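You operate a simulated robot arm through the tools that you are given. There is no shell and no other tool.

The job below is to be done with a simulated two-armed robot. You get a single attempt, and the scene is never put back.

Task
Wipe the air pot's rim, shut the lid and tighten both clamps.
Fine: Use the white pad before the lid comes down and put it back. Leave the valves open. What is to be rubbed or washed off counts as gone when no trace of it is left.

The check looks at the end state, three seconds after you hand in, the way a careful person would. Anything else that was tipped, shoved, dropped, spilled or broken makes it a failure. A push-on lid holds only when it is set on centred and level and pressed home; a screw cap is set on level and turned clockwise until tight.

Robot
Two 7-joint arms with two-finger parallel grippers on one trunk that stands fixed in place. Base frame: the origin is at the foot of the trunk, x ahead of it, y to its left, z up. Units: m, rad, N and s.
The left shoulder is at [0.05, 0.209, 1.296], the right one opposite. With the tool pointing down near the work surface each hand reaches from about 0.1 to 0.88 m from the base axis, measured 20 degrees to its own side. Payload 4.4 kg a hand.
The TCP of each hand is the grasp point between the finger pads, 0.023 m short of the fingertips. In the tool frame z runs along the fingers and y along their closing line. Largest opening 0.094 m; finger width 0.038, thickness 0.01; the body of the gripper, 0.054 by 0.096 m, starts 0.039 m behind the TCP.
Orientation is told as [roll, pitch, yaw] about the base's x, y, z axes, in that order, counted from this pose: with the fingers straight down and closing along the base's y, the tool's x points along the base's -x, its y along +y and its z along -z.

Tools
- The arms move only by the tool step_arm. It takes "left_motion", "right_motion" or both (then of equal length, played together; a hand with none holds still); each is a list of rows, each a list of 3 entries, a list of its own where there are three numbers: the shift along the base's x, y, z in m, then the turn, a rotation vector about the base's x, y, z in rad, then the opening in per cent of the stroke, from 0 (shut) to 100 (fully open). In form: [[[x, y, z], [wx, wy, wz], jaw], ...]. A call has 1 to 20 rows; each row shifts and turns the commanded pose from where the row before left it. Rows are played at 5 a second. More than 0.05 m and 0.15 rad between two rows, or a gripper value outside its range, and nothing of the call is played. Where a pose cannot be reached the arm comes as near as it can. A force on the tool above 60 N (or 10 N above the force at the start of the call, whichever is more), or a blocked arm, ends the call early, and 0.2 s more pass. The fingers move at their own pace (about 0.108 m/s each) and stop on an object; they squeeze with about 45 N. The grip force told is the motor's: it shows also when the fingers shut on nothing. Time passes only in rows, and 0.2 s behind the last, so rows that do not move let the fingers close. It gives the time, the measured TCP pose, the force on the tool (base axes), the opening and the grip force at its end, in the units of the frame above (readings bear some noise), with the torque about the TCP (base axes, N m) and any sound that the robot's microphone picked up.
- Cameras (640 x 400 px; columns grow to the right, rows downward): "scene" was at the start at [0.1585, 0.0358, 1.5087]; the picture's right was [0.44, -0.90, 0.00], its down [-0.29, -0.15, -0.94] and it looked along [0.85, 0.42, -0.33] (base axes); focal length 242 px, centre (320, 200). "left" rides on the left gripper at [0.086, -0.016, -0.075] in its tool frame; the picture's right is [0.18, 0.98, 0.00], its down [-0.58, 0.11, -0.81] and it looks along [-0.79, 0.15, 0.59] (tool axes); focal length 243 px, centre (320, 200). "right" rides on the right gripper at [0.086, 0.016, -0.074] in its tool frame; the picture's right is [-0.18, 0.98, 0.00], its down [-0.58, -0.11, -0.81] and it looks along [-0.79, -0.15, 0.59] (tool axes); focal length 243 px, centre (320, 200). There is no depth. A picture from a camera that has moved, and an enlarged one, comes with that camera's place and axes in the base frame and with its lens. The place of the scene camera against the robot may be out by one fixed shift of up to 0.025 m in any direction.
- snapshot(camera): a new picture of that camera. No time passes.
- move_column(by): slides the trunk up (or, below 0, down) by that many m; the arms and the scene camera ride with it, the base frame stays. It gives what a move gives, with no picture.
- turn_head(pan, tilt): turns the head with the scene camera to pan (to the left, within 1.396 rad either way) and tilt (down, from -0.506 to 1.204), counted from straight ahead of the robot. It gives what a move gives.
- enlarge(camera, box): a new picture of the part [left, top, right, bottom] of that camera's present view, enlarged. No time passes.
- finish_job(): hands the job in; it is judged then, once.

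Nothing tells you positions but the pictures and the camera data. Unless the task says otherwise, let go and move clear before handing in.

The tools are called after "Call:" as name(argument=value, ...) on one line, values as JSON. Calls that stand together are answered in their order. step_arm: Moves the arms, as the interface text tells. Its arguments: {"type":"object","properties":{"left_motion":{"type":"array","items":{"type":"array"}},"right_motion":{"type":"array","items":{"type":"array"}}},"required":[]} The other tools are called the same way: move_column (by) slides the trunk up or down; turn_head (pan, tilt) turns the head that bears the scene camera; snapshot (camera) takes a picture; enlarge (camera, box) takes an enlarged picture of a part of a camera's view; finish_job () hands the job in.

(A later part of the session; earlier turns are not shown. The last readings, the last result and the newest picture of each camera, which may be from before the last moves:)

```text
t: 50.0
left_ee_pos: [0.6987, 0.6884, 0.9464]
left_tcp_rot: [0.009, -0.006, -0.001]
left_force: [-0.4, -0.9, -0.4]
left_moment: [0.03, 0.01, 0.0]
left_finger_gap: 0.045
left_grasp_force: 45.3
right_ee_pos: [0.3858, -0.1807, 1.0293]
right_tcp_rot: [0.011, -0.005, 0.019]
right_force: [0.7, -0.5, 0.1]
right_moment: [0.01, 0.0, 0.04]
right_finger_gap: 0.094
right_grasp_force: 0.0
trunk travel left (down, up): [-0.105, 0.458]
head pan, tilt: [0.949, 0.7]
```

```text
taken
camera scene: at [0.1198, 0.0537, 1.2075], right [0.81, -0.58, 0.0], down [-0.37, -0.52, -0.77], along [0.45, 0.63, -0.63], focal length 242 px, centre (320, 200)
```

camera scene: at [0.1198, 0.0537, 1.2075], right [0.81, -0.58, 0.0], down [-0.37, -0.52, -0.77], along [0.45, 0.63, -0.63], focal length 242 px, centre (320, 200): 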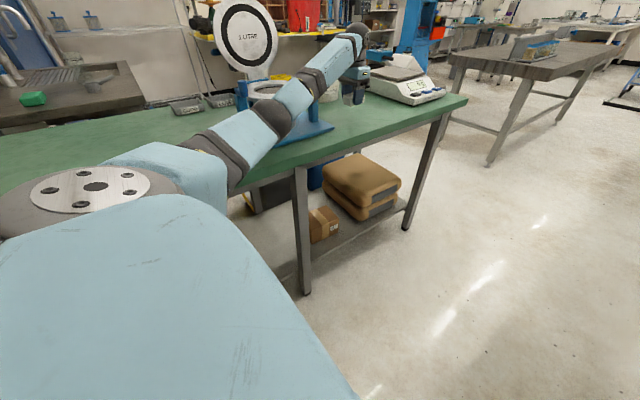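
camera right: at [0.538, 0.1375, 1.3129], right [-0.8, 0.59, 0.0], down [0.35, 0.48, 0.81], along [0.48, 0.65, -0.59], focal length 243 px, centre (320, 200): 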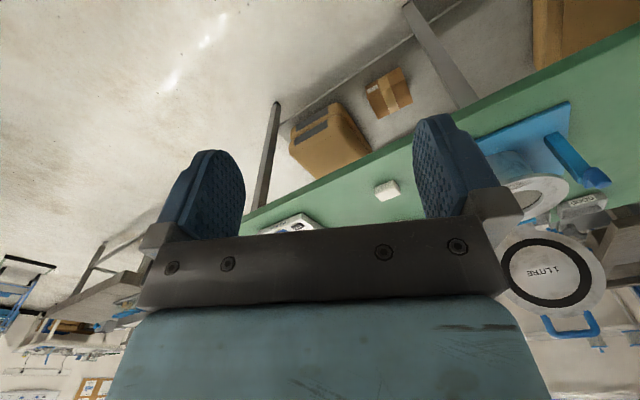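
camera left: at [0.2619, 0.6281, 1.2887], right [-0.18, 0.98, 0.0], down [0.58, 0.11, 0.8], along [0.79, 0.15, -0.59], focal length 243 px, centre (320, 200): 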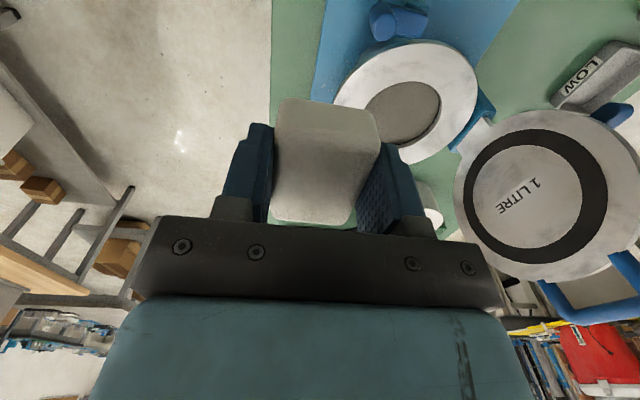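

The elbow went low in this configuration and is pressing on something; raising the trunk back up right away.

Call:
move_column(by=0.2)

Call:
snapshot(camera="scene")

Call:
enlarge(camera="scene", box=[160, 60, 360, 220])

```text
t: 52.2
left_ee_pos: [0.701, 0.6983, 1.1315]
left_tcp_rot: [-0.003, 0.001, 0.001]
left_force: [0.2, 0.2, -1.6]
left_moment: [0.02, 0.01, -0.03]
left_finger_gap: 0.0451
left_grasp_force: 44.9
right_ee_pos: [0.3904, -0.1732, 1.2265]
right_tcp_rot: [0.0, 0.001, 0.021]
right_force: [0.4, 0.4, 0.2]
right_moment: [-0.01, 0.03, -0.01]
right_finger_gap: 0.0939
right_grasp_force: 0.0
trunk travel left (down, up): [-0.305, 0.258]
head pan, tilt: [0.949, 0.7]
```

```text
taken
camera scene: at [0.1247, 0.0636, 1.4056], right [0.81, -0.58, 0.0], down [-0.38, -0.52, -0.76], along [0.45, 0.62, -0.64], focal length 242 px, centre (320, 200)
```

scene: 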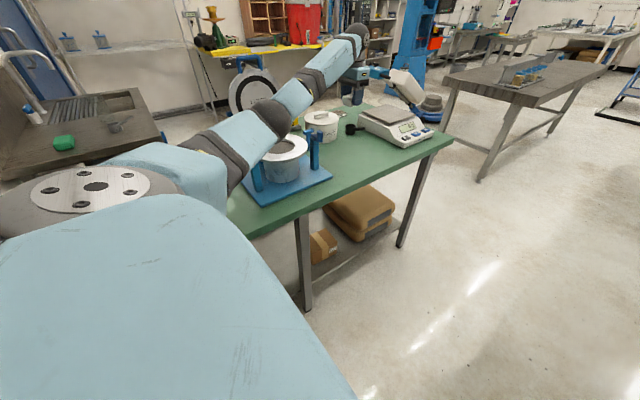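

```text
2.50 times, centred on (260, 140) of scene
camera zoom: at [0.1247, 0.0636, 1.4056], right [0.81, -0.58, 0.0], down [-0.38, -0.52, -0.76], along [0.45, 0.62, -0.64], focal length 604 px, centre (470, 350)
```

zoom: 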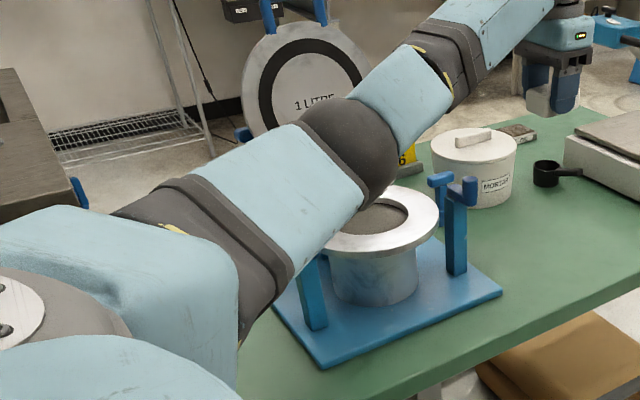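

The elbow is now low over the left clamp. I'll raise the trunk fully back and return the hand through the initial high pose to restore the elbow-up posture, then check the clamp.

Call:
move_column(by=0.07)

Call:
step_arm(left_motion=[[[-0.033, -0.012, 0.026], [0, 0, 0], 0], [[-0.033, -0.012, 0.026], [0, 0, 0], 0], [[-0.033, -0.012, 0.026], [0, 0, 0], 0], [[-0.033, -0.012, 0.026], [0, 0, 0], 0], [[-0.033, -0.012, 0.026], [0, 0, 0], 0], [[-0.033, -0.012, 0.026], [0, 0, 0], 0], [[-0.033, -0.012, 0.026], [0, 0, 0], 0], [[-0.033, -0.012, 0.026], [0, 0, 0], 0], [[-0.033, -0.012, 0.026], [0, 0, 0], 0], [[0, 0, 0], [0, 0, 0], 0]])

Call:
snapshot(camera="scene")

Call:
enlarge(camera="scene", box=[200, 70, 360, 220])

```text
t: 53.3
left_ee_pos: [0.7001, 0.6996, 1.2018]
left_tcp_rot: [-0.003, 0.001, 0.001]
left_force: [-0.7, 0.6, -0.9]
left_moment: [0.02, 0.02, 0.02]
left_finger_gap: 0.0452
left_grasp_force: 45.0
right_ee_pos: [0.3905, -0.1731, 1.2963]
right_tcp_rot: [0.001, -0.001, 0.019]
right_force: [0.4, -0.5, 0.6]
right_moment: [-0.01, 0.01, 0.03]
right_finger_gap: 0.0942
right_grasp_force: 0.0
trunk travel left (down, up): [-0.375, 0.188]
head pan, tilt: [0.949, 0.7]
```

```text
t: 55.5
left_ee_pos: [0.4332, 0.5847, 1.4262]
left_tcp_rot: [-0.006, 0.005, 0.002]
left_force: [0.1, -0.3, -0.3]
left_moment: [-0.04, 0.06, 0.02]
left_finger_gap: 0.0449
left_grasp_force: 45.0
left hand out of reach, approached as far as the arm can: row 9
right_ee_pos: [0.3924, -0.1708, 1.2969]
right_tcp_rot: [-0.001, 0.004, 0.019]
right_force: [0.7, 0.5, -0.8]
right_moment: [-0.03, 0.02, 0.0]
right_finger_gap: 0.094
right_grasp_force: 0.1
trunk travel left (down, up): [-0.375, 0.188]
head pan, tilt: [0.949, 0.7]
```

```text
taken
camera scene: at [0.1275, 0.0665, 1.4751], right [0.81, -0.58, 0.0], down [-0.38, -0.53, -0.76], along [0.44, 0.62, -0.65], focal length 242 px, centre (320, 200)
```

scene: 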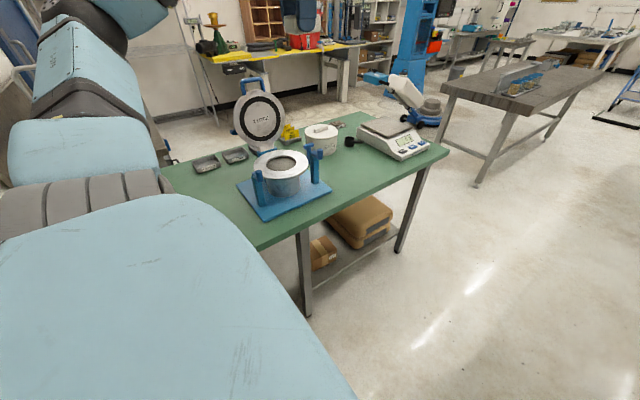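

```text
2.67 times, centred on (280, 145) of scene
camera zoom: at [0.1275, 0.0665, 1.4751], right [0.81, -0.58, 0.0], down [-0.38, -0.53, -0.76], along [0.44, 0.62, -0.65], focal length 644 px, centre (427, 347)
```

zoom: 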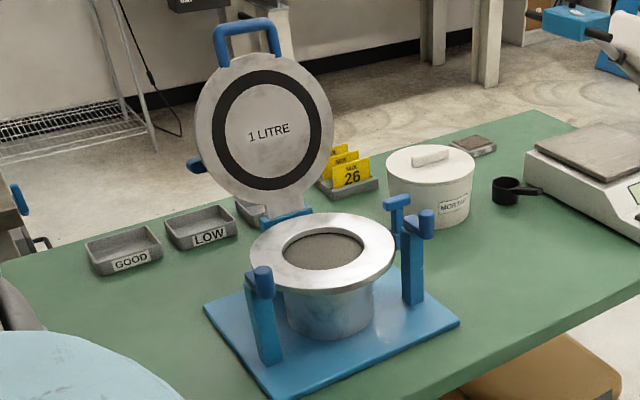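

Pot and clamps are undisturbed. Now going through the earlier yawed pose to restore the elbow-up posture.

Call:
step_arm(left_motion=[[[-0.019, -0.008, -0.0275], [0, 0, 0.13], 0], [[-0.019, -0.008, -0.0275], [0, 0, 0.13], 0], [[-0.019, -0.008, -0.0275], [0, 0, 0.13], 0], [[-0.019, -0.008, -0.0275], [0, 0, 0.13], 0], [[-0.019, -0.008, -0.0275], [0, 0, 0.13], 0], [[-0.019, -0.008, -0.0275], [0, 0, 0.13], 0], [[-0.019, -0.008, -0.0275], [0, 0, 0.13], 0], [[-0.019, -0.008, -0.0275], [0, 0, 0.13], 0], [[0, 0, 0], [0, 0, 0], 0]])

Call:
snapshot(camera="scene")

```text
t: 57.5
left_ee_pos: [0.3104, 0.505, 1.2012]
left_tcp_rot: [-0.003, 0.003, 1.041]
left_force: [-0.3, -0.1, -0.2]
left_moment: [0.0, 0.0, -0.01]
left_finger_gap: 0.0452
left_grasp_force: 45.6
left hand out of reach, approached as far as the arm can: row 1, 2, 3, 4
right_ee_pos: [0.3898, -0.1726, 1.2981]
right_tcp_rot: [0.002, 0.001, 0.02]
right_force: [1.3, 0.7, -0.4]
right_moment: [-0.02, 0.02, 0.0]
right_finger_gap: 0.0941
right_grasp_force: 0.0
trunk travel left (down, up): [-0.375, 0.188]
head pan, tilt: [0.949, 0.7]
```

```text
taken
camera scene: at [0.125, 0.0639, 1.4756], right [0.81, -0.58, 0.0], down [-0.38, -0.52, -0.76], along [0.44, 0.62, -0.64], focal length 242 px, centre (320, 200)
```

scene: 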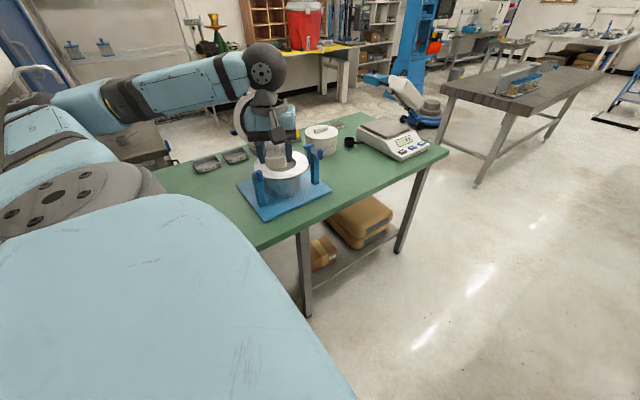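

The elbow is still a little lower than at first, but near full stretch the elbow lies on the shoulder–wrist line, well above the table. I'll go above the pad spot, lower the hand at this trunk height as far as it reaches, then drop the trunk only as needed.

Call:
step_arm(left_motion=[[[0.038, 0.018, 0], [0, 0, -0.104], 0], [[0.039, 0.019, 0], [0, 0, -0.104], 0], [[0.039, 0.019, 0], [0, 0, -0.104], 0], [[0.039, 0.019, 0], [0, 0, -0.104], 0], [[0.039, 0.02, 0], [0, 0, -0.104], 0], [[0.039, 0.02, 0], [0, 0, -0.104], 0], [[0.039, 0.02, 0], [0, 0, -0.104], 0], [[0.039, 0.02, 0], [0, 0, -0.104], 0], [[0.039, 0.02, 0], [0, 0, -0.104], 0], [[0.039, 0.02, 0], [0, 0, -0.105], 0], [[0, 0, -0.03], [0, 0, 0], 0], [[0, 0, -0.03], [0, 0, 0], 0], [[0, 0, 0], [0, 0, 0], 0]])

Call:
snapshot(camera="scene")

```text
t: 60.3
left_ee_pos: [0.6976, 0.6984, 1.1457]
left_tcp_rot: [-0.001, 0.0, 0.0]
left_force: [-0.1, 0.0, -0.5]
left_moment: [-0.01, -0.01, 0.0]
left_finger_gap: 0.0452
left_grasp_force: 44.8
right_ee_pos: [0.3888, -0.1727, 1.2978]
right_tcp_rot: [0.0, 0.0, 0.019]
right_force: [0.3, -0.7, -0.1]
right_moment: [-0.05, 0.02, -0.01]
right_finger_gap: 0.0939
right_grasp_force: 0.0
trunk travel left (down, up): [-0.375, 0.188]
head pan, tilt: [0.949, 0.7]
```

```text
taken
camera scene: at [0.1238, 0.0631, 1.4758], right [0.81, -0.58, 0.0], down [-0.37, -0.52, -0.77], along [0.45, 0.62, -0.64], focal length 242 px, centre (320, 200)
```

scene: 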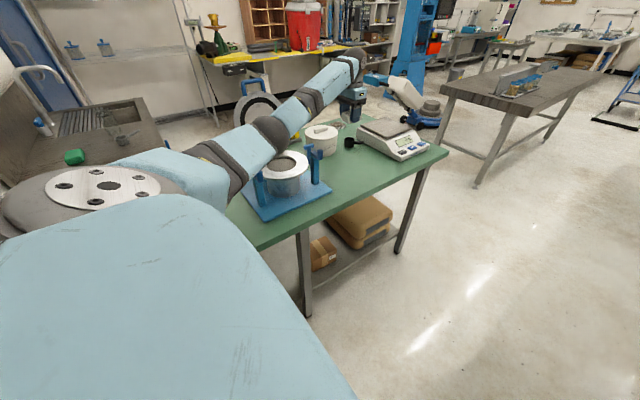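

Arm is nearly straight. Lowering the trunk in stages while watching.

Call:
move_column(by=-0.13)

Call:
snapshot(camera="scene")

Call:
snapshot(camera="left")

```text
t: 61.9
left_ee_pos: [0.698, 0.697, 1.0141]
left_tcp_rot: [-0.003, 0.001, 0.0]
left_force: [-0.3, 0.1, -0.8]
left_moment: [0.02, 0.03, -0.01]
left_finger_gap: 0.0451
left_grasp_force: 44.9
right_ee_pos: [0.3898, -0.1719, 1.1674]
right_tcp_rot: [-0.001, 0.0, 0.02]
right_force: [-0.3, 0.5, -0.1]
right_moment: [0.01, 0.0, -0.03]
right_finger_gap: 0.094
right_grasp_force: 0.0
trunk travel left (down, up): [-0.245, 0.318]
head pan, tilt: [0.949, 0.7]
```

```text
taken
camera scene: at [0.1241, 0.0636, 1.3458], right [0.81, -0.58, 0.0], down [-0.37, -0.52, -0.77], along [0.45, 0.62, -0.64], focal length 242 px, centre (320, 200)
```

scene: 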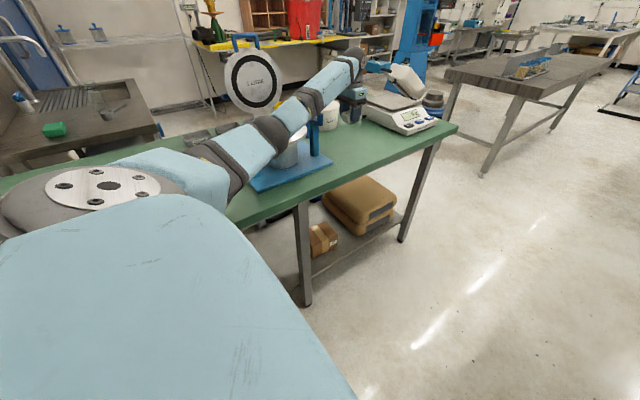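

```text
taken
camera left: at [0.6109, 0.6822, 1.0896], right [-0.18, 0.98, 0.0], down [0.58, 0.11, 0.81], along [0.79, 0.15, -0.59], focal length 243 px, centre (320, 200)
```

left: 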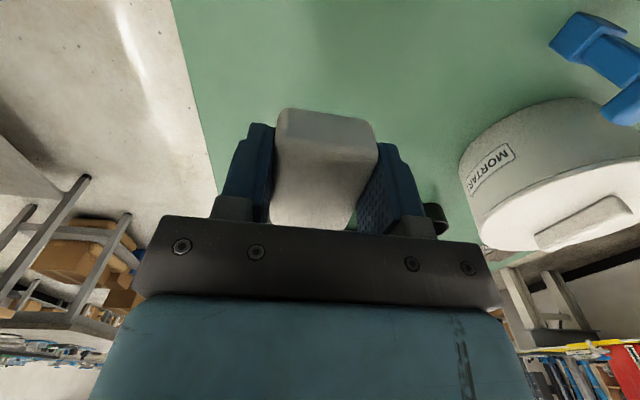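

The pad seems to have pitched a little in the grip; check it closely.

Call:
enlarge(camera="left", box=[230, 90, 430, 240])

Call:
enlarge(camera="scene", box=[300, 40, 400, 140])

```text
2.67 times, centred on (330, 165) of left
camera zoom: at [0.6109, 0.6822, 1.0896], right [-0.18, 0.98, 0.0], down [0.58, 0.11, 0.81], along [0.79, 0.15, -0.59], focal length 647 px, centre (293, 293)
```

zoom: 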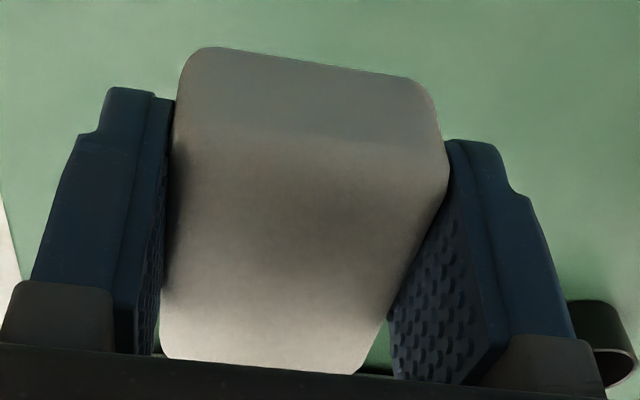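

```text
4.00 times, centred on (350, 90) of scene
camera zoom: at [0.1241, 0.0636, 1.3458], right [0.81, -0.58, 0.0], down [-0.37, -0.52, -0.77], along [0.45, 0.62, -0.64], focal length 967 px, centre (200, 640)
```

zoom: 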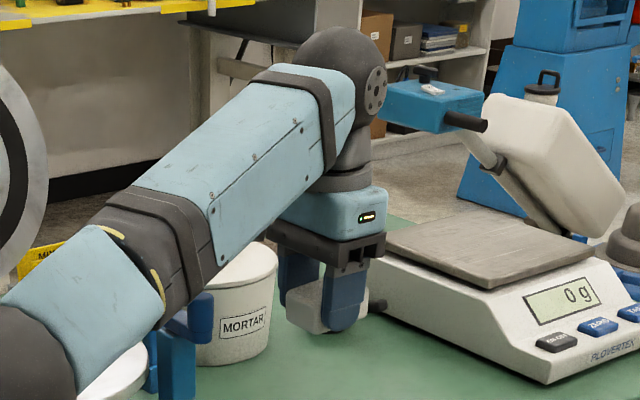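

Pad orientation is acceptable. Continue lowering: trunk another 8 cm.

Call:
move_column(by=-0.08)

Call:
snapshot(camera="scene")

```text
t: 63.0
left_ee_pos: [0.6971, 0.6905, 0.942]
left_tcp_rot: [0.005, -0.002, -0.005]
left_force: [0.1, -0.3, -0.4]
left_moment: [-0.02, 0.01, 0.01]
left_finger_gap: 0.0451
left_grasp_force: 45.0
right_ee_pos: [0.389, -0.1795, 1.0871]
right_tcp_rot: [0.01, -0.001, 0.021]
right_force: [0.2, -0.6, 0.0]
right_moment: [-0.01, 0.01, 0.04]
right_finger_gap: 0.094
right_grasp_force: 0.1
trunk travel left (down, up): [-0.165, 0.398]
head pan, tilt: [0.949, 0.7]
```

```text
taken
camera scene: at [0.1226, 0.0561, 1.2666], right [0.81, -0.58, 0.0], down [-0.37, -0.52, -0.77], along [0.45, 0.63, -0.64], focal length 242 px, centre (320, 200)
```

scene: 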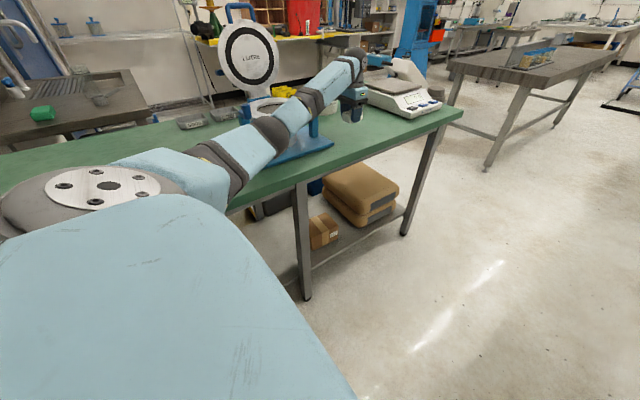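

Contact again — likely the forearm on the right clamp's knob. Raising the trunk and checking the clamps.

Call:
move_column(by=0.1)

Call:
enlarge(camera="scene", box=[230, 40, 390, 180])

Call:
enlarge(camera="scene", box=[285, 90, 345, 140])

```text
t: 64.4
left_ee_pos: [0.6978, 0.6993, 1.0342]
left_tcp_rot: [-0.004, 0.002, 0.0]
left_force: [0.3, 0.0, -2.1]
left_moment: [0.01, 0.03, -0.04]
left_finger_gap: 0.0449
left_grasp_force: 44.7
right_ee_pos: [0.3899, -0.1732, 1.1881]
right_tcp_rot: [0.001, 0.0, 0.021]
right_force: [0.5, -0.1, -1.2]
right_moment: [-0.03, -0.02, -0.01]
right_finger_gap: 0.0941
right_grasp_force: 0.1
trunk travel left (down, up): [-0.265, 0.298]
head pan, tilt: [0.949, 0.7]
```

```text
2.86 times, centred on (310, 110) of scene
camera zoom: at [0.1245, 0.0641, 1.3656], right [0.81, -0.58, 0.0], down [-0.38, -0.52, -0.76], along [0.45, 0.62, -0.64], focal length 690 px, centre (349, 457)
```

zoom: 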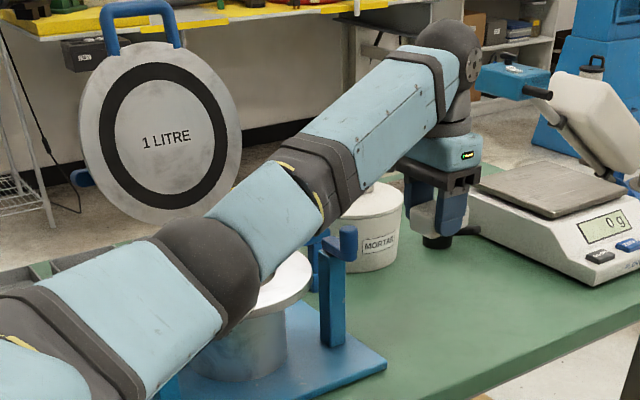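

```text
8.00 times, centred on (315, 115) of scene
camera zoom: at [0.1245, 0.0641, 1.3656], right [0.81, -0.58, 0.0], down [-0.38, -0.52, -0.76], along [0.45, 0.62, -0.64], focal length 1933 px, centre (360, 880)
```

zoom: 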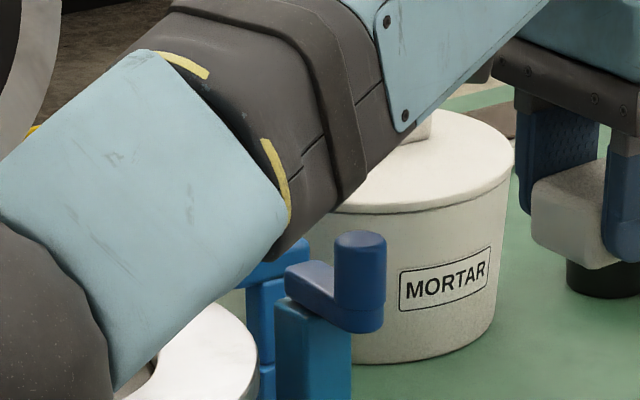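

Clamps are fine. I'll lower the hand with the arm first (which straightens the arm and lifts the elbow), then drop the trunk only the last bit.

Call:
step_arm(left_motion=[[[0, 0, -0.02], [0, 0, 0], 0], [[0, 0, -0.02], [0, 0, 0], 0], [[0, 0, -0.02], [0, 0, 0], 0], [[0, 0, 0], [0, 0, 0], 0]])

Call:
enlarge(camera="scene", box=[200, 30, 400, 180])

```text
t: 65.4
left_ee_pos: [0.6983, 0.6992, 0.9741]
left_tcp_rot: [-0.002, 0.002, -0.001]
left_force: [0.1, 0.3, -0.4]
left_moment: [0.01, -0.01, 0.0]
left_finger_gap: 0.0453
left_grasp_force: 45.2
right_ee_pos: [0.3904, -0.1738, 1.1888]
right_tcp_rot: [0.0, -0.001, 0.018]
right_force: [0.3, 0.0, 0.1]
right_moment: [0.02, -0.02, 0.04]
right_finger_gap: 0.0941
right_grasp_force: 0.1
trunk travel left (down, up): [-0.265, 0.298]
head pan, tilt: [0.949, 0.7]
```

```text
2.67 times, centred on (300, 105) of scene
camera zoom: at [0.1241, 0.0634, 1.3658], right [0.81, -0.58, 0.0], down [-0.37, -0.52, -0.77], along [0.45, 0.62, -0.64], focal length 644 px, centre (373, 453)
```

zoom: 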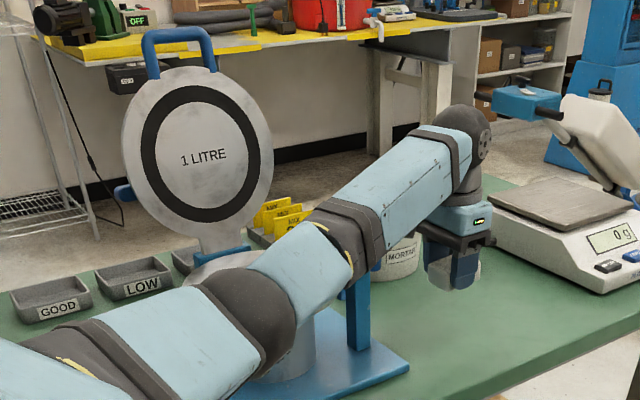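

Still room. Lower the hand further with the arm alone.

Call:
step_arm(left_motion=[[[0, 0, -0.015], [0, 0, 0], 0], [[0, 0, -0.015], [0, 0, 0], 0], [[0, 0, -0.01], [0, 0, 0], 0], [[0, 0, 0], [0, 0, 0], 0]])

Call:
enlarge(camera="scene", box=[200, 30, 400, 180])

```text
t: 66.4
left_ee_pos: [0.6974, 0.6985, 0.9331]
left_tcp_rot: [-0.003, 0.003, 0.002]
left_force: [0.1, 0.3, -0.3]
left_moment: [-0.03, -0.01, 0.04]
left_finger_gap: 0.0448
left_grasp_force: 45.2
right_ee_pos: [0.3893, -0.1732, 1.1876]
right_tcp_rot: [0.001, 0.0, 0.019]
right_force: [0.0, -0.3, -1.0]
right_moment: [0.0, 0.03, 0.01]
right_finger_gap: 0.0938
right_grasp_force: 0.1
trunk travel left (down, up): [-0.265, 0.298]
head pan, tilt: [0.949, 0.7]
```

```text
2.67 times, centred on (300, 105) of scene
camera zoom: at [0.1243, 0.0635, 1.3657], right [0.81, -0.58, 0.0], down [-0.37, -0.52, -0.77], along [0.45, 0.62, -0.64], focal length 644 px, centre (373, 453)
```

zoom: 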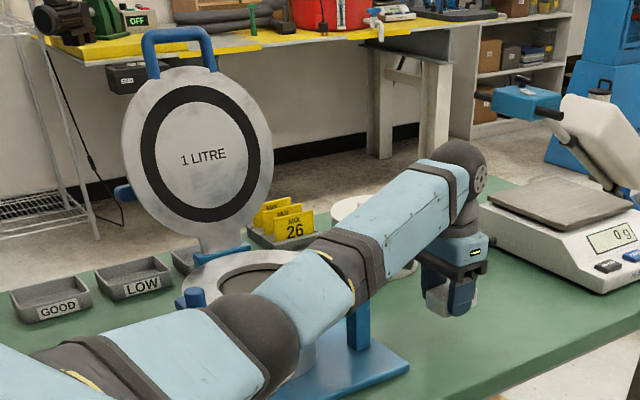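

Continue the last few centimetres with the arm.

Call:
step_arm(left_motion=[[[0.004, 0.001, -0.012], [0, 0, 0], 0], [[0.003, 0, -0.012], [0, 0, 0], 0], [[0, 0, -0.008], [0, 0, 0], 0], [[0, 0, 0], [0, 0, 0], 0]])

Call:
enlarge(camera="scene", box=[200, 30, 400, 180])

Call:
snapshot(camera="left")

```text
t: 67.4
left_ee_pos: [0.7037, 0.6973, 0.9039]
left_tcp_rot: [0.001, 0.001, -0.003]
left_force: [0.1, -0.6, -0.5]
left_moment: [0.01, -0.02, 0.02]
left_finger_gap: 0.0451
left_grasp_force: 45.1
right_ee_pos: [0.3885, -0.175, 1.1875]
right_tcp_rot: [0.003, 0.0, 0.019]
right_force: [-1.0, 1.1, 0.1]
right_moment: [0.01, 0.0, 0.01]
right_finger_gap: 0.0941
right_grasp_force: 0.1
trunk travel left (down, up): [-0.265, 0.298]
head pan, tilt: [0.949, 0.7]
```

```text
2.67 times, centred on (300, 105) of scene
camera zoom: at [0.1237, 0.0608, 1.3661], right [0.81, -0.58, 0.0], down [-0.37, -0.52, -0.77], along [0.45, 0.62, -0.64], focal length 644 px, centre (373, 453)
```

zoom: 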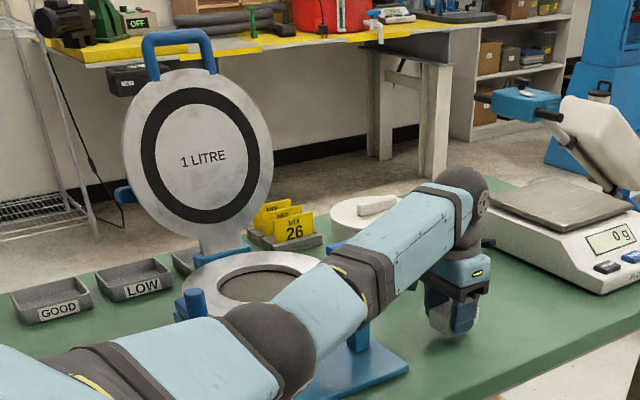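

```text
taken
camera left: at [0.6178, 0.6805, 0.9798], right [-0.18, 0.98, 0.0], down [0.58, 0.11, 0.81], along [0.79, 0.15, -0.59], focal length 243 px, centre (320, 200)
```

left: 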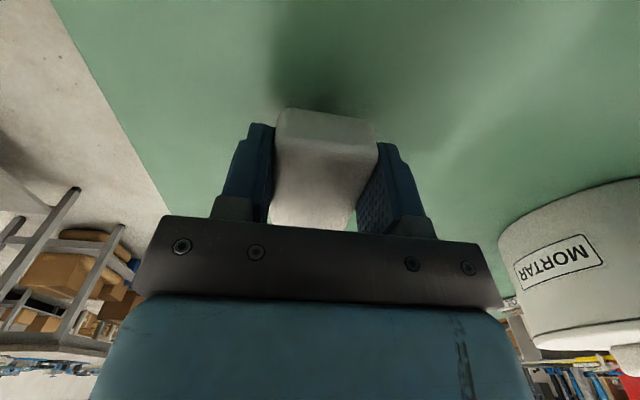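

The pad's bottom is within ~1 cm of the table; there's a slight touch of the forearm somewhere, so I'll lower only a few mm more and check the pad's clearance before release.

Call:
step_arm(left_motion=[[[0, 0.001, -0.004], [0, 0, 0], 0], [[0, 0, 0], [0, 0, 0], 0]])

Call:
enlarge(camera="left", box=[230, 60, 430, 240])

Call:
enlarge(camera="scene", box=[290, 90, 370, 160])

```text
t: 68.0
left_ee_pos: [0.7037, 0.6969, 0.8993]
left_tcp_rot: [0.0, 0.0, 0.0]
left_force: [-0.8, -0.5, -1.1]
left_moment: [0.03, -0.02, 0.02]
left_finger_gap: 0.0453
left_grasp_force: 44.7
right_ee_pos: [0.3894, -0.1765, 1.1884]
right_tcp_rot: [0.004, -0.001, 0.018]
right_force: [-0.4, -0.6, -0.3]
right_moment: [0.01, 0.02, -0.01]
right_finger_gap: 0.0937
right_grasp_force: 0.2
trunk travel left (down, up): [-0.265, 0.298]
head pan, tilt: [0.949, 0.7]
```

```text
2.22 times, centred on (330, 150) of left
camera zoom: at [0.6173, 0.6808, 0.9757], right [-0.18, 0.98, 0.0], down [0.58, 0.11, 0.81], along [0.79, 0.15, -0.59], focal length 539 px, centre (298, 311)
```

zoom: 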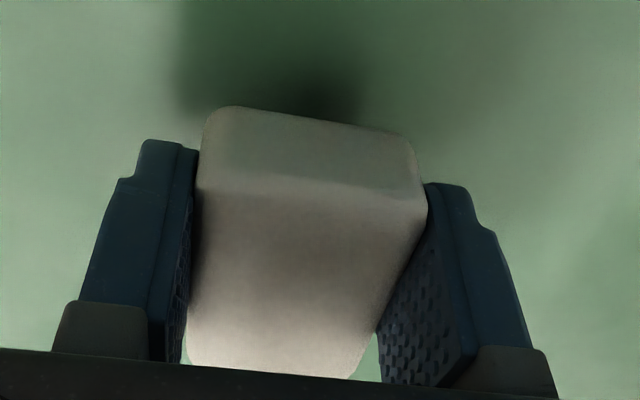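

```text
5.71 times, centred on (330, 125) of scene
camera zoom: at [0.1237, 0.06, 1.366], right [0.81, -0.58, 0.0], down [-0.37, -0.52, -0.77], along [0.45, 0.62, -0.64], focal length 1381 px, centre (263, 629)
```

zoom: 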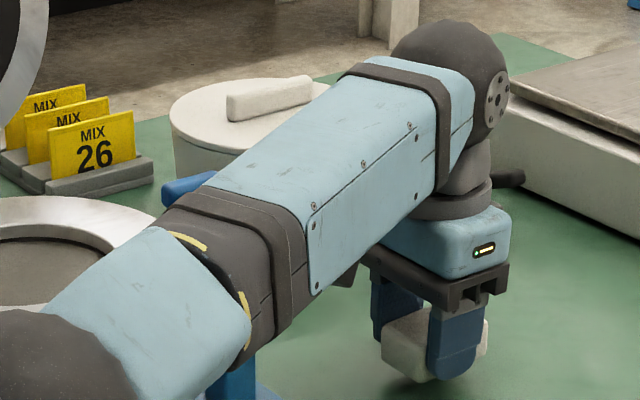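

The pad is just above the table, slightly pitched; releasing it here lets it settle flat.

Call:
step_arm(left_motion=[[[0, 0, -0.001], [0, 0, 0], 52], [[0, 0, 0], [0, 0, 0], 60], [[0, 0, 0], [0, 0, 0], 75], [[0, 0, 0], [0, 0, 0], 85]])

Call:
snapshot(camera="left")

Call:
enlarge(camera="scene", box=[290, 90, 370, 160])

```text
t: 69.0
left_ee_pos: [0.7045, 0.6981, 0.8995]
left_tcp_rot: [0.0, 0.001, -0.001]
left_force: [0.0, 0.0, 0.6]
left_moment: [-0.01, 0.01, 0.02]
left_finger_gap: 0.0802
left_grasp_force: 0.1
right_ee_pos: [0.3888, -0.1766, 1.1878]
right_tcp_rot: [0.003, 0.001, 0.019]
right_force: [-0.6, 0.0, -1.2]
right_moment: [0.0, 0.0, 0.03]
right_finger_gap: 0.0939
right_grasp_force: 0.2
trunk travel left (down, up): [-0.265, 0.298]
head pan, tilt: [0.949, 0.7]
```

```text
taken
camera left: at [0.6177, 0.6813, 0.9748], right [-0.18, 0.98, 0.0], down [0.58, 0.11, 0.81], along [0.79, 0.15, -0.59], focal length 243 px, centre (320, 200)
```

left: 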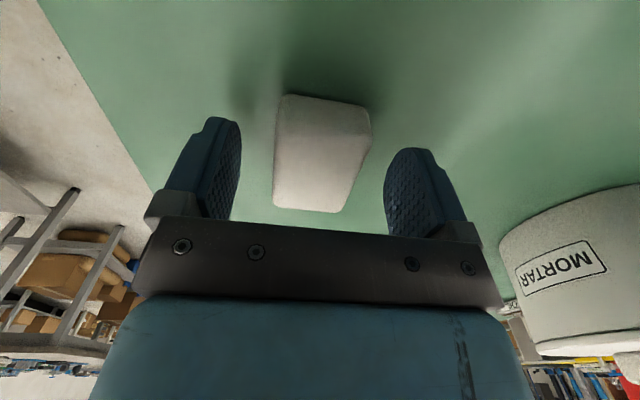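

```text
5.71 times, centred on (330, 125) of scene
camera zoom: at [0.1237, 0.0601, 1.366], right [0.81, -0.58, 0.0], down [-0.37, -0.52, -0.77], along [0.45, 0.62, -0.64], focal length 1381 px, centre (263, 629)
```

zoom: 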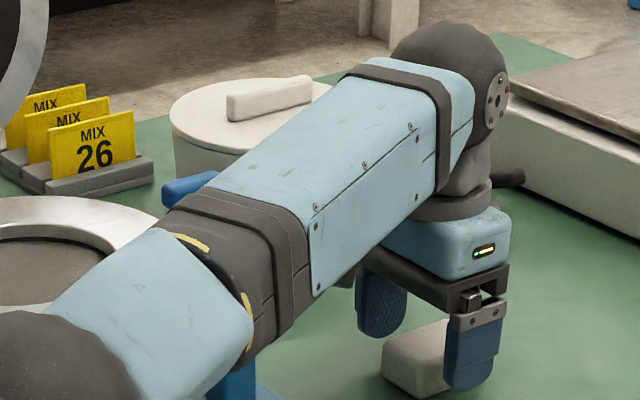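

The pad lies flat at its original spot. Lifting straight up with the trunk to get clear of everything.

Call:
move_column(by=0.2)

Call:
snapshot(camera="scene")

Call:
snapshot(camera="left")

```text
t: 71.1
left_ee_pos: [0.7041, 0.6997, 1.0963]
left_tcp_rot: [-0.003, 0.001, 0.001]
left_force: [-0.4, 0.4, -0.8]
left_moment: [0.01, 0.05, -0.01]
left_finger_gap: 0.0798
left_grasp_force: 0.1
right_ee_pos: [0.3904, -0.1728, 1.3871]
right_tcp_rot: [-0.001, -0.001, 0.019]
right_force: [-0.9, -0.3, -0.2]
right_moment: [-0.02, -0.01, -0.05]
right_finger_gap: 0.0942
right_grasp_force: 0.1
trunk travel left (down, up): [-0.465, 0.098]
head pan, tilt: [0.949, 0.7]
```

```text
taken
camera scene: at [0.1246, 0.0636, 1.5657], right [0.81, -0.58, 0.0], down [-0.38, -0.52, -0.76], along [0.45, 0.62, -0.64], focal length 242 px, centre (320, 200)
```

scene: 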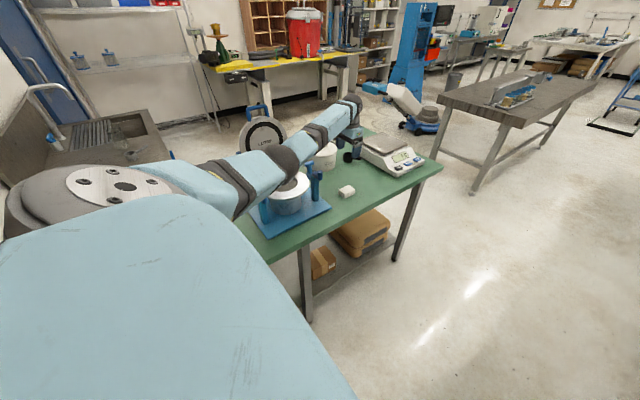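

```text
taken
camera left: at [0.6181, 0.6836, 1.1719], right [-0.18, 0.98, 0.0], down [0.58, 0.11, 0.81], along [0.79, 0.15, -0.59], focal length 243 px, centre (320, 200)
```

left: 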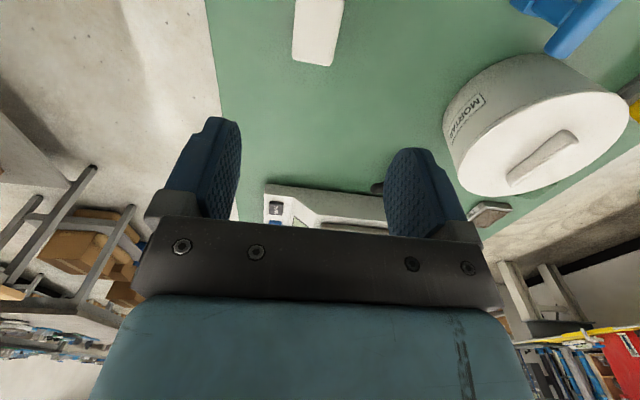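

Pad done. Next the lid: the handle bar is at about (0.447, 0.937, 1.241), hinge near y≈0.89, z≈1.0. I'll bring the left hand back and up in front of the pot before turning it to point toward +y.

Call:
step_arm(left_motion=[[[-0.01, 0, 0.045], [0, 0, 0], 60], [[-0.02, 0, 0.045], [0, 0, 0], 60], [[-0.03, 0, 0.035], [0, 0, 0], 60], [[-0.04, -0.02, 0.02], [0, 0, 0], 60], [[-0.04, -0.02, 0.02], [0, 0, 0], 60], [[-0.04, -0.02, 0.02], [0, 0, 0], 60], [[-0.04, -0.02, 0.02], [0, 0, 0], 60], [[-0.035, -0.02, 0], [0, 0, 0], 60], [[0, 0, 0], [0, 0, 0], 60]])

Call:
snapshot(camera="scene")

Call:
snapshot(camera="left")

```text
t: 73.1
left_ee_pos: [0.453, 0.5993, 1.2992]
left_tcp_rot: [-0.004, 0.003, 0.001]
left_force: [-0.2, 0.4, -0.3]
left_moment: [0.02, -0.01, -0.02]
left_finger_gap: 0.0564
left_grasp_force: 0.1
right_ee_pos: [0.3903, -0.1727, 1.387]
right_tcp_rot: [0.001, 0.002, 0.018]
right_force: [-0.1, 0.2, -0.4]
right_moment: [-0.02, -0.02, -0.03]
right_finger_gap: 0.094
right_grasp_force: 0.0
trunk travel left (down, up): [-0.465, 0.098]
head pan, tilt: [0.949, 0.7]
```

```text
taken
camera scene: at [0.126, 0.064, 1.5655], right [0.81, -0.58, 0.0], down [-0.38, -0.52, -0.76], along [0.44, 0.62, -0.65], focal length 242 px, centre (320, 200)
```

scene: 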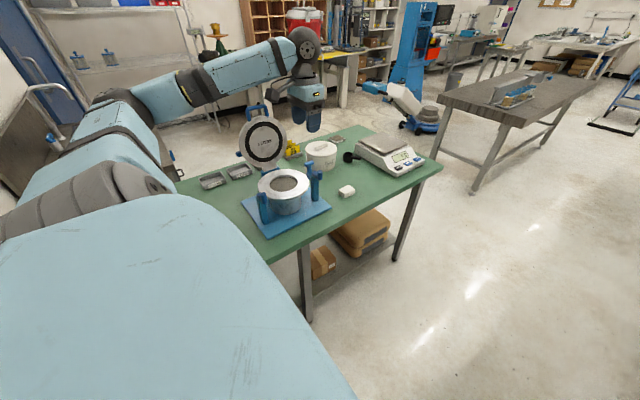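

```text
taken
camera left: at [0.366, 0.5829, 1.3753], right [-0.18, 0.98, 0.0], down [0.58, 0.11, 0.8], along [0.79, 0.15, -0.59], focal length 243 px, centre (320, 200)
```

left: 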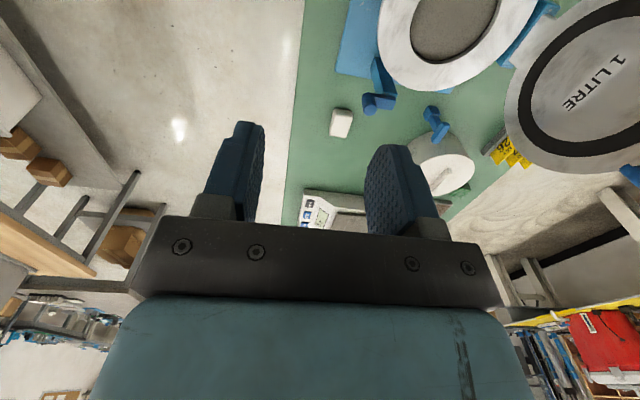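

Check the pot and clamps in detail, unobstructed.

Call:
enlarge(camera="scene", box=[225, 95, 365, 245])

Call:
enlarge(camera="left", box=[320, 0, 560, 150])

Call:
enlarge(camera="scene", box=[230, 95, 300, 180])

```text
2.67 times, centred on (295, 170) of scene
camera zoom: at [0.126, 0.064, 1.5655], right [0.81, -0.58, 0.0], down [-0.38, -0.52, -0.76], along [0.44, 0.62, -0.65], focal length 644 px, centre (387, 280)
```

zoom: 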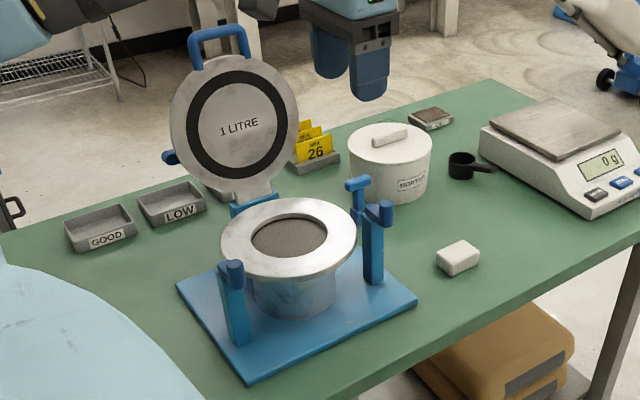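

```text
2.67 times, centred on (440, 75) of left
camera zoom: at [0.366, 0.5829, 1.3753], right [-0.18, 0.98, 0.0], down [0.58, 0.11, 0.8], along [0.79, 0.15, -0.59], focal length 647 px, centre (0, 533)
```

zoom: 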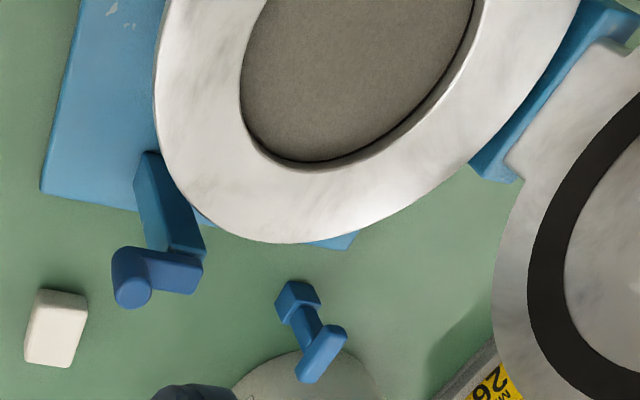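

```text
4.71 times, centred on (265, 138) of scene
camera zoom: at [0.126, 0.064, 1.5655], right [0.81, -0.58, 0.0], down [-0.38, -0.52, -0.76], along [0.44, 0.62, -0.65], focal length 1137 px, centre (579, 494)
```

zoom: 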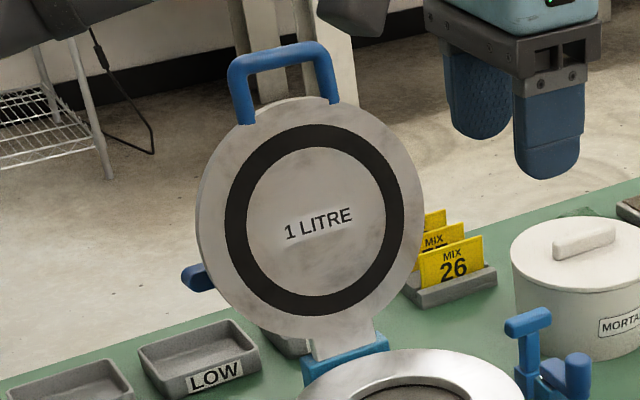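

All intact. Now rolling the hand so the fingers point toward +y, tilted ~15° down, with fingers closing vertically.

Call:
step_arm(left_motion=[[[0, 0, 0], [0.131, 0, 0], 50], [[0, 0, 0], [0.131, 0, 0], 50], [[0, 0, 0], [0.131, 0, 0], 50], [[0, 0, 0], [0.131, 0, 0], 50], [[0, 0, 0], [0.131, 0, 0], 50]])

Call:
snapshot(camera="scene")

```text
t: 74.3
left_ee_pos: [0.4477, 0.6013, 1.2869]
left_tcp_rot: [0.652, 0.033, 0.001]
left_force: [2.9, 0.3, 8.9]
left_moment: [-0.37, 0.1, 0.11]
left_finger_gap: 0.0471
left_grasp_force: 0.1
right_ee_pos: [0.3914, -0.1706, 1.3882]
right_tcp_rot: [-0.002, 0.001, 0.02]
right_force: [0.2, 0.7, -0.1]
right_moment: [-0.03, 0.03, -0.04]
right_finger_gap: 0.094
right_grasp_force: 0.0
trunk travel left (down, up): [-0.465, 0.098]
head pan, tilt: [0.949, 0.7]
```

```text
taken
camera scene: at [0.1261, 0.0662, 1.5654], right [0.81, -0.58, 0.0], down [-0.38, -0.53, -0.76], along [0.44, 0.62, -0.65], focal length 242 px, centre (320, 200)
```

scene: 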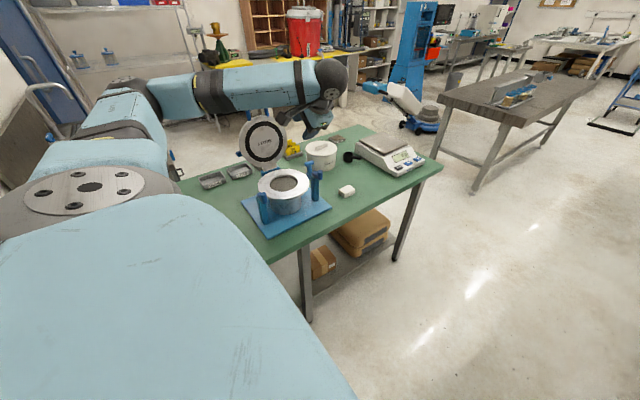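

The hand's camera touches its own forearm in that direction. Instead I'll grip the handle bar from above with the tool nearly vertical (one finger in front, one behind). Rolling back.

Call:
step_arm(left_motion=[[[0, 0, 0], [-0.131, 0, 0], 50], [[0, 0, 0], [-0.131, 0, 0], 50], [[0, 0, 0.01], [-0.131, 0, 0], 50], [[0, 0, 0.01], [-0.131, 0, 0], 50], [[0, 0, 0.01], [-0.12, 0, 0], 50], [[0, 0, 0], [0, -0.03, 0], 50], [[0, 0, 0], [0, 0, 0], 50]])

Call:
move_column(by=0.08)

Call:
snapshot(camera="left")

Call:
snapshot(camera="scene")

```text
t: 75.9
left_ee_pos: [0.4492, 0.6006, 1.3331]
left_tcp_rot: [0.007, -0.03, 0.001]
left_force: [-1.1, 0.4, -0.4]
left_moment: [0.04, 0.04, 0.01]
left_finger_gap: 0.0469
left_grasp_force: 0.0
right_ee_pos: [0.39, -0.1737, 1.3887]
right_tcp_rot: [0.0, 0.001, 0.018]
right_force: [-0.2, 0.1, -0.3]
right_moment: [0.02, 0.0, -0.01]
right_finger_gap: 0.0941
right_grasp_force: 0.0
trunk travel left (down, up): [-0.465, 0.098]
head pan, tilt: [0.949, 0.7]
```

```text
t: 77.1
left_ee_pos: [0.4498, 0.6009, 1.4117]
left_tcp_rot: [0.007, -0.027, -0.001]
left_force: [0.4, -0.2, 0.7]
left_moment: [0.0, 0.01, -0.03]
left_finger_gap: 0.0474
left_grasp_force: 0.0
right_ee_pos: [0.3901, -0.1731, 1.4678]
right_tcp_rot: [0.001, 0.001, 0.019]
right_force: [0.2, -0.1, -1.3]
right_moment: [0.0, -0.01, -0.02]
right_finger_gap: 0.0939
right_grasp_force: 0.1
trunk travel left (down, up): [-0.545, 0.018]
head pan, tilt: [0.949, 0.7]
```

```text
taken
camera left: at [0.3607, 0.583, 1.4848], right [-0.18, 0.98, 0.0], down [0.56, 0.1, 0.82], along [0.81, 0.15, -0.57], focal length 243 px, centre (320, 200)
```

left: 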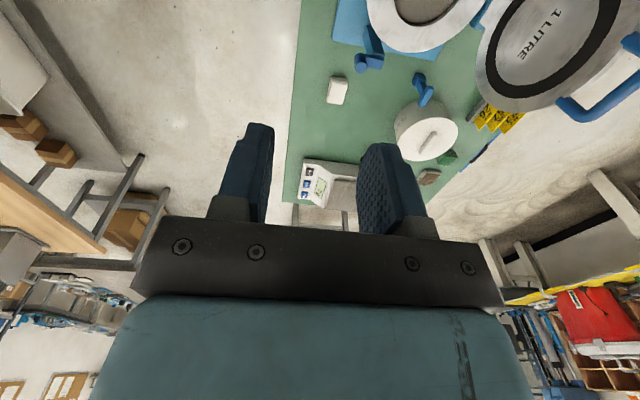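

```text
taken
camera scene: at [0.1245, 0.0637, 1.6457], right [0.81, -0.58, 0.0], down [-0.38, -0.52, -0.76], along [0.45, 0.62, -0.64], focal length 242 px, centre (320, 200)
```

scene: 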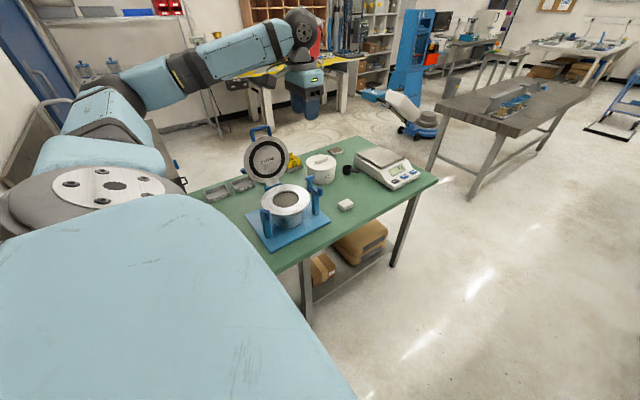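

Now moving the left hand to the left of the raised handle so its camera can look straight at the handle bar.

Call:
step_arm(left_motion=[[[-0.021, 0.04, -0.005], [0, 0.014, 0], 50], [[-0.021, 0.04, -0.005], [0, 0.014, 0], 50], [[-0.021, 0.04, -0.005], [0, 0, 0], 50], [[-0.021, 0.04, -0.005], [0, 0, 0], 50], [[-0.021, 0.04, -0.005], [0, 0, 0], 50], [[-0.021, 0.04, -0.005], [0, 0, 0], 50], [[-0.021, 0.04, -0.005], [0, 0, 0], 50], [[0, 0, 0], [0, 0, 0], 50]])

Call:
snapshot(camera="left")

Call:
snapshot(camera="scene")

```text
t: 78.9
left_ee_pos: [0.3026, 0.879, 1.3785]
left_tcp_rot: [0.007, 0.0, -0.001]
left_force: [0.2, -0.3, -0.5]
left_moment: [0.01, 0.02, 0.03]
left_finger_gap: 0.047
left_grasp_force: 0.1
right_ee_pos: [0.3911, -0.1736, 1.468]
right_tcp_rot: [-0.001, 0.0, 0.02]
right_force: [-0.3, 0.7, 0.5]
right_moment: [-0.01, 0.0, 0.02]
right_finger_gap: 0.0939
right_grasp_force: 0.0
trunk travel left (down, up): [-0.545, 0.018]
head pan, tilt: [0.949, 0.7]
```

```text
taken
camera left: at [0.2159, 0.8627, 1.4525], right [-0.18, 0.98, 0.01], down [0.58, 0.1, 0.81], along [0.79, 0.15, -0.59], focal length 243 px, centre (320, 200)
```

left: 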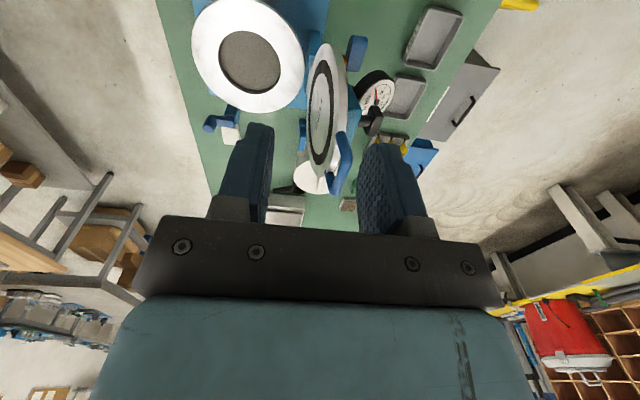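

```text
taken
camera scene: at [0.1249, 0.063, 1.6457], right [0.81, -0.58, 0.0], down [-0.38, -0.52, -0.77], along [0.44, 0.62, -0.64], focal length 242 px, centre (320, 200)
```

scene: 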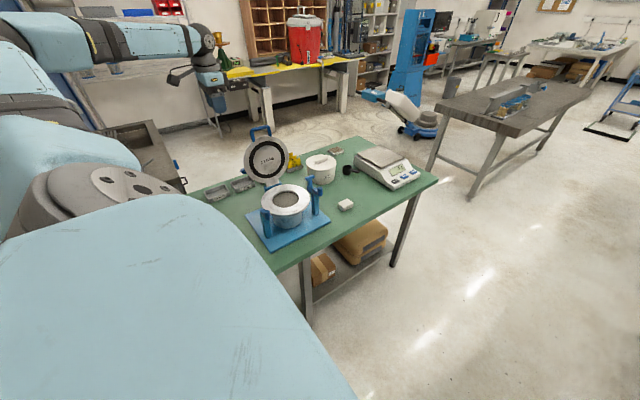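

Call:
enlarge(camera="left", box=[180, 0, 420, 150])

Call:
enlarge(camera="left", box=[290, 30, 420, 210])

```text
2.67 times, centred on (300, 75) of left
camera zoom: at [0.2159, 0.8627, 1.4525], right [-0.18, 0.98, 0.01], down [0.58, 0.1, 0.81], along [0.79, 0.15, -0.59], focal length 647 px, centre (373, 533)
```

zoom: 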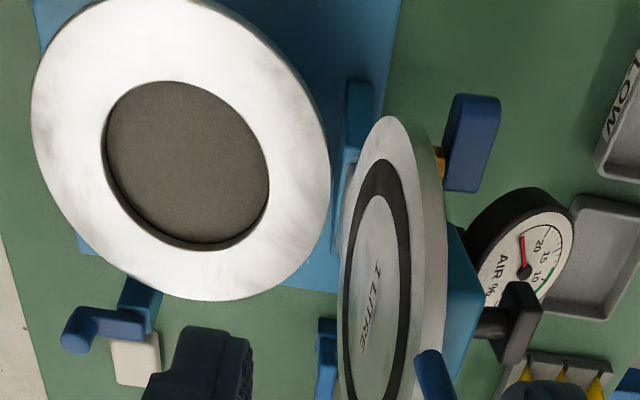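

```text
2.22 times, centred on (355, 120) of left
camera zoom: at [0.2159, 0.8627, 1.4525], right [-0.18, 0.98, 0.01], down [0.58, 0.1, 0.81], along [0.79, 0.15, -0.59], focal length 539 px, centre (242, 378)
```

zoom: 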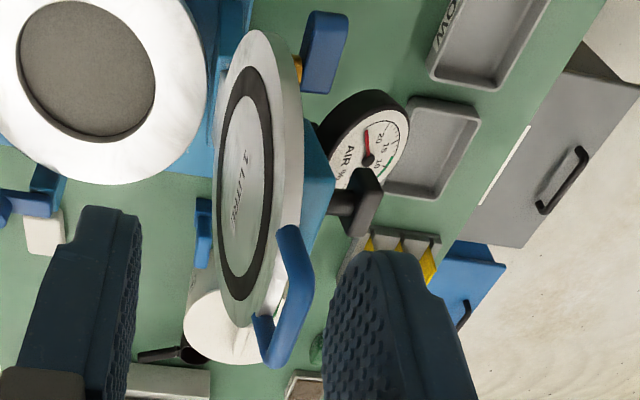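

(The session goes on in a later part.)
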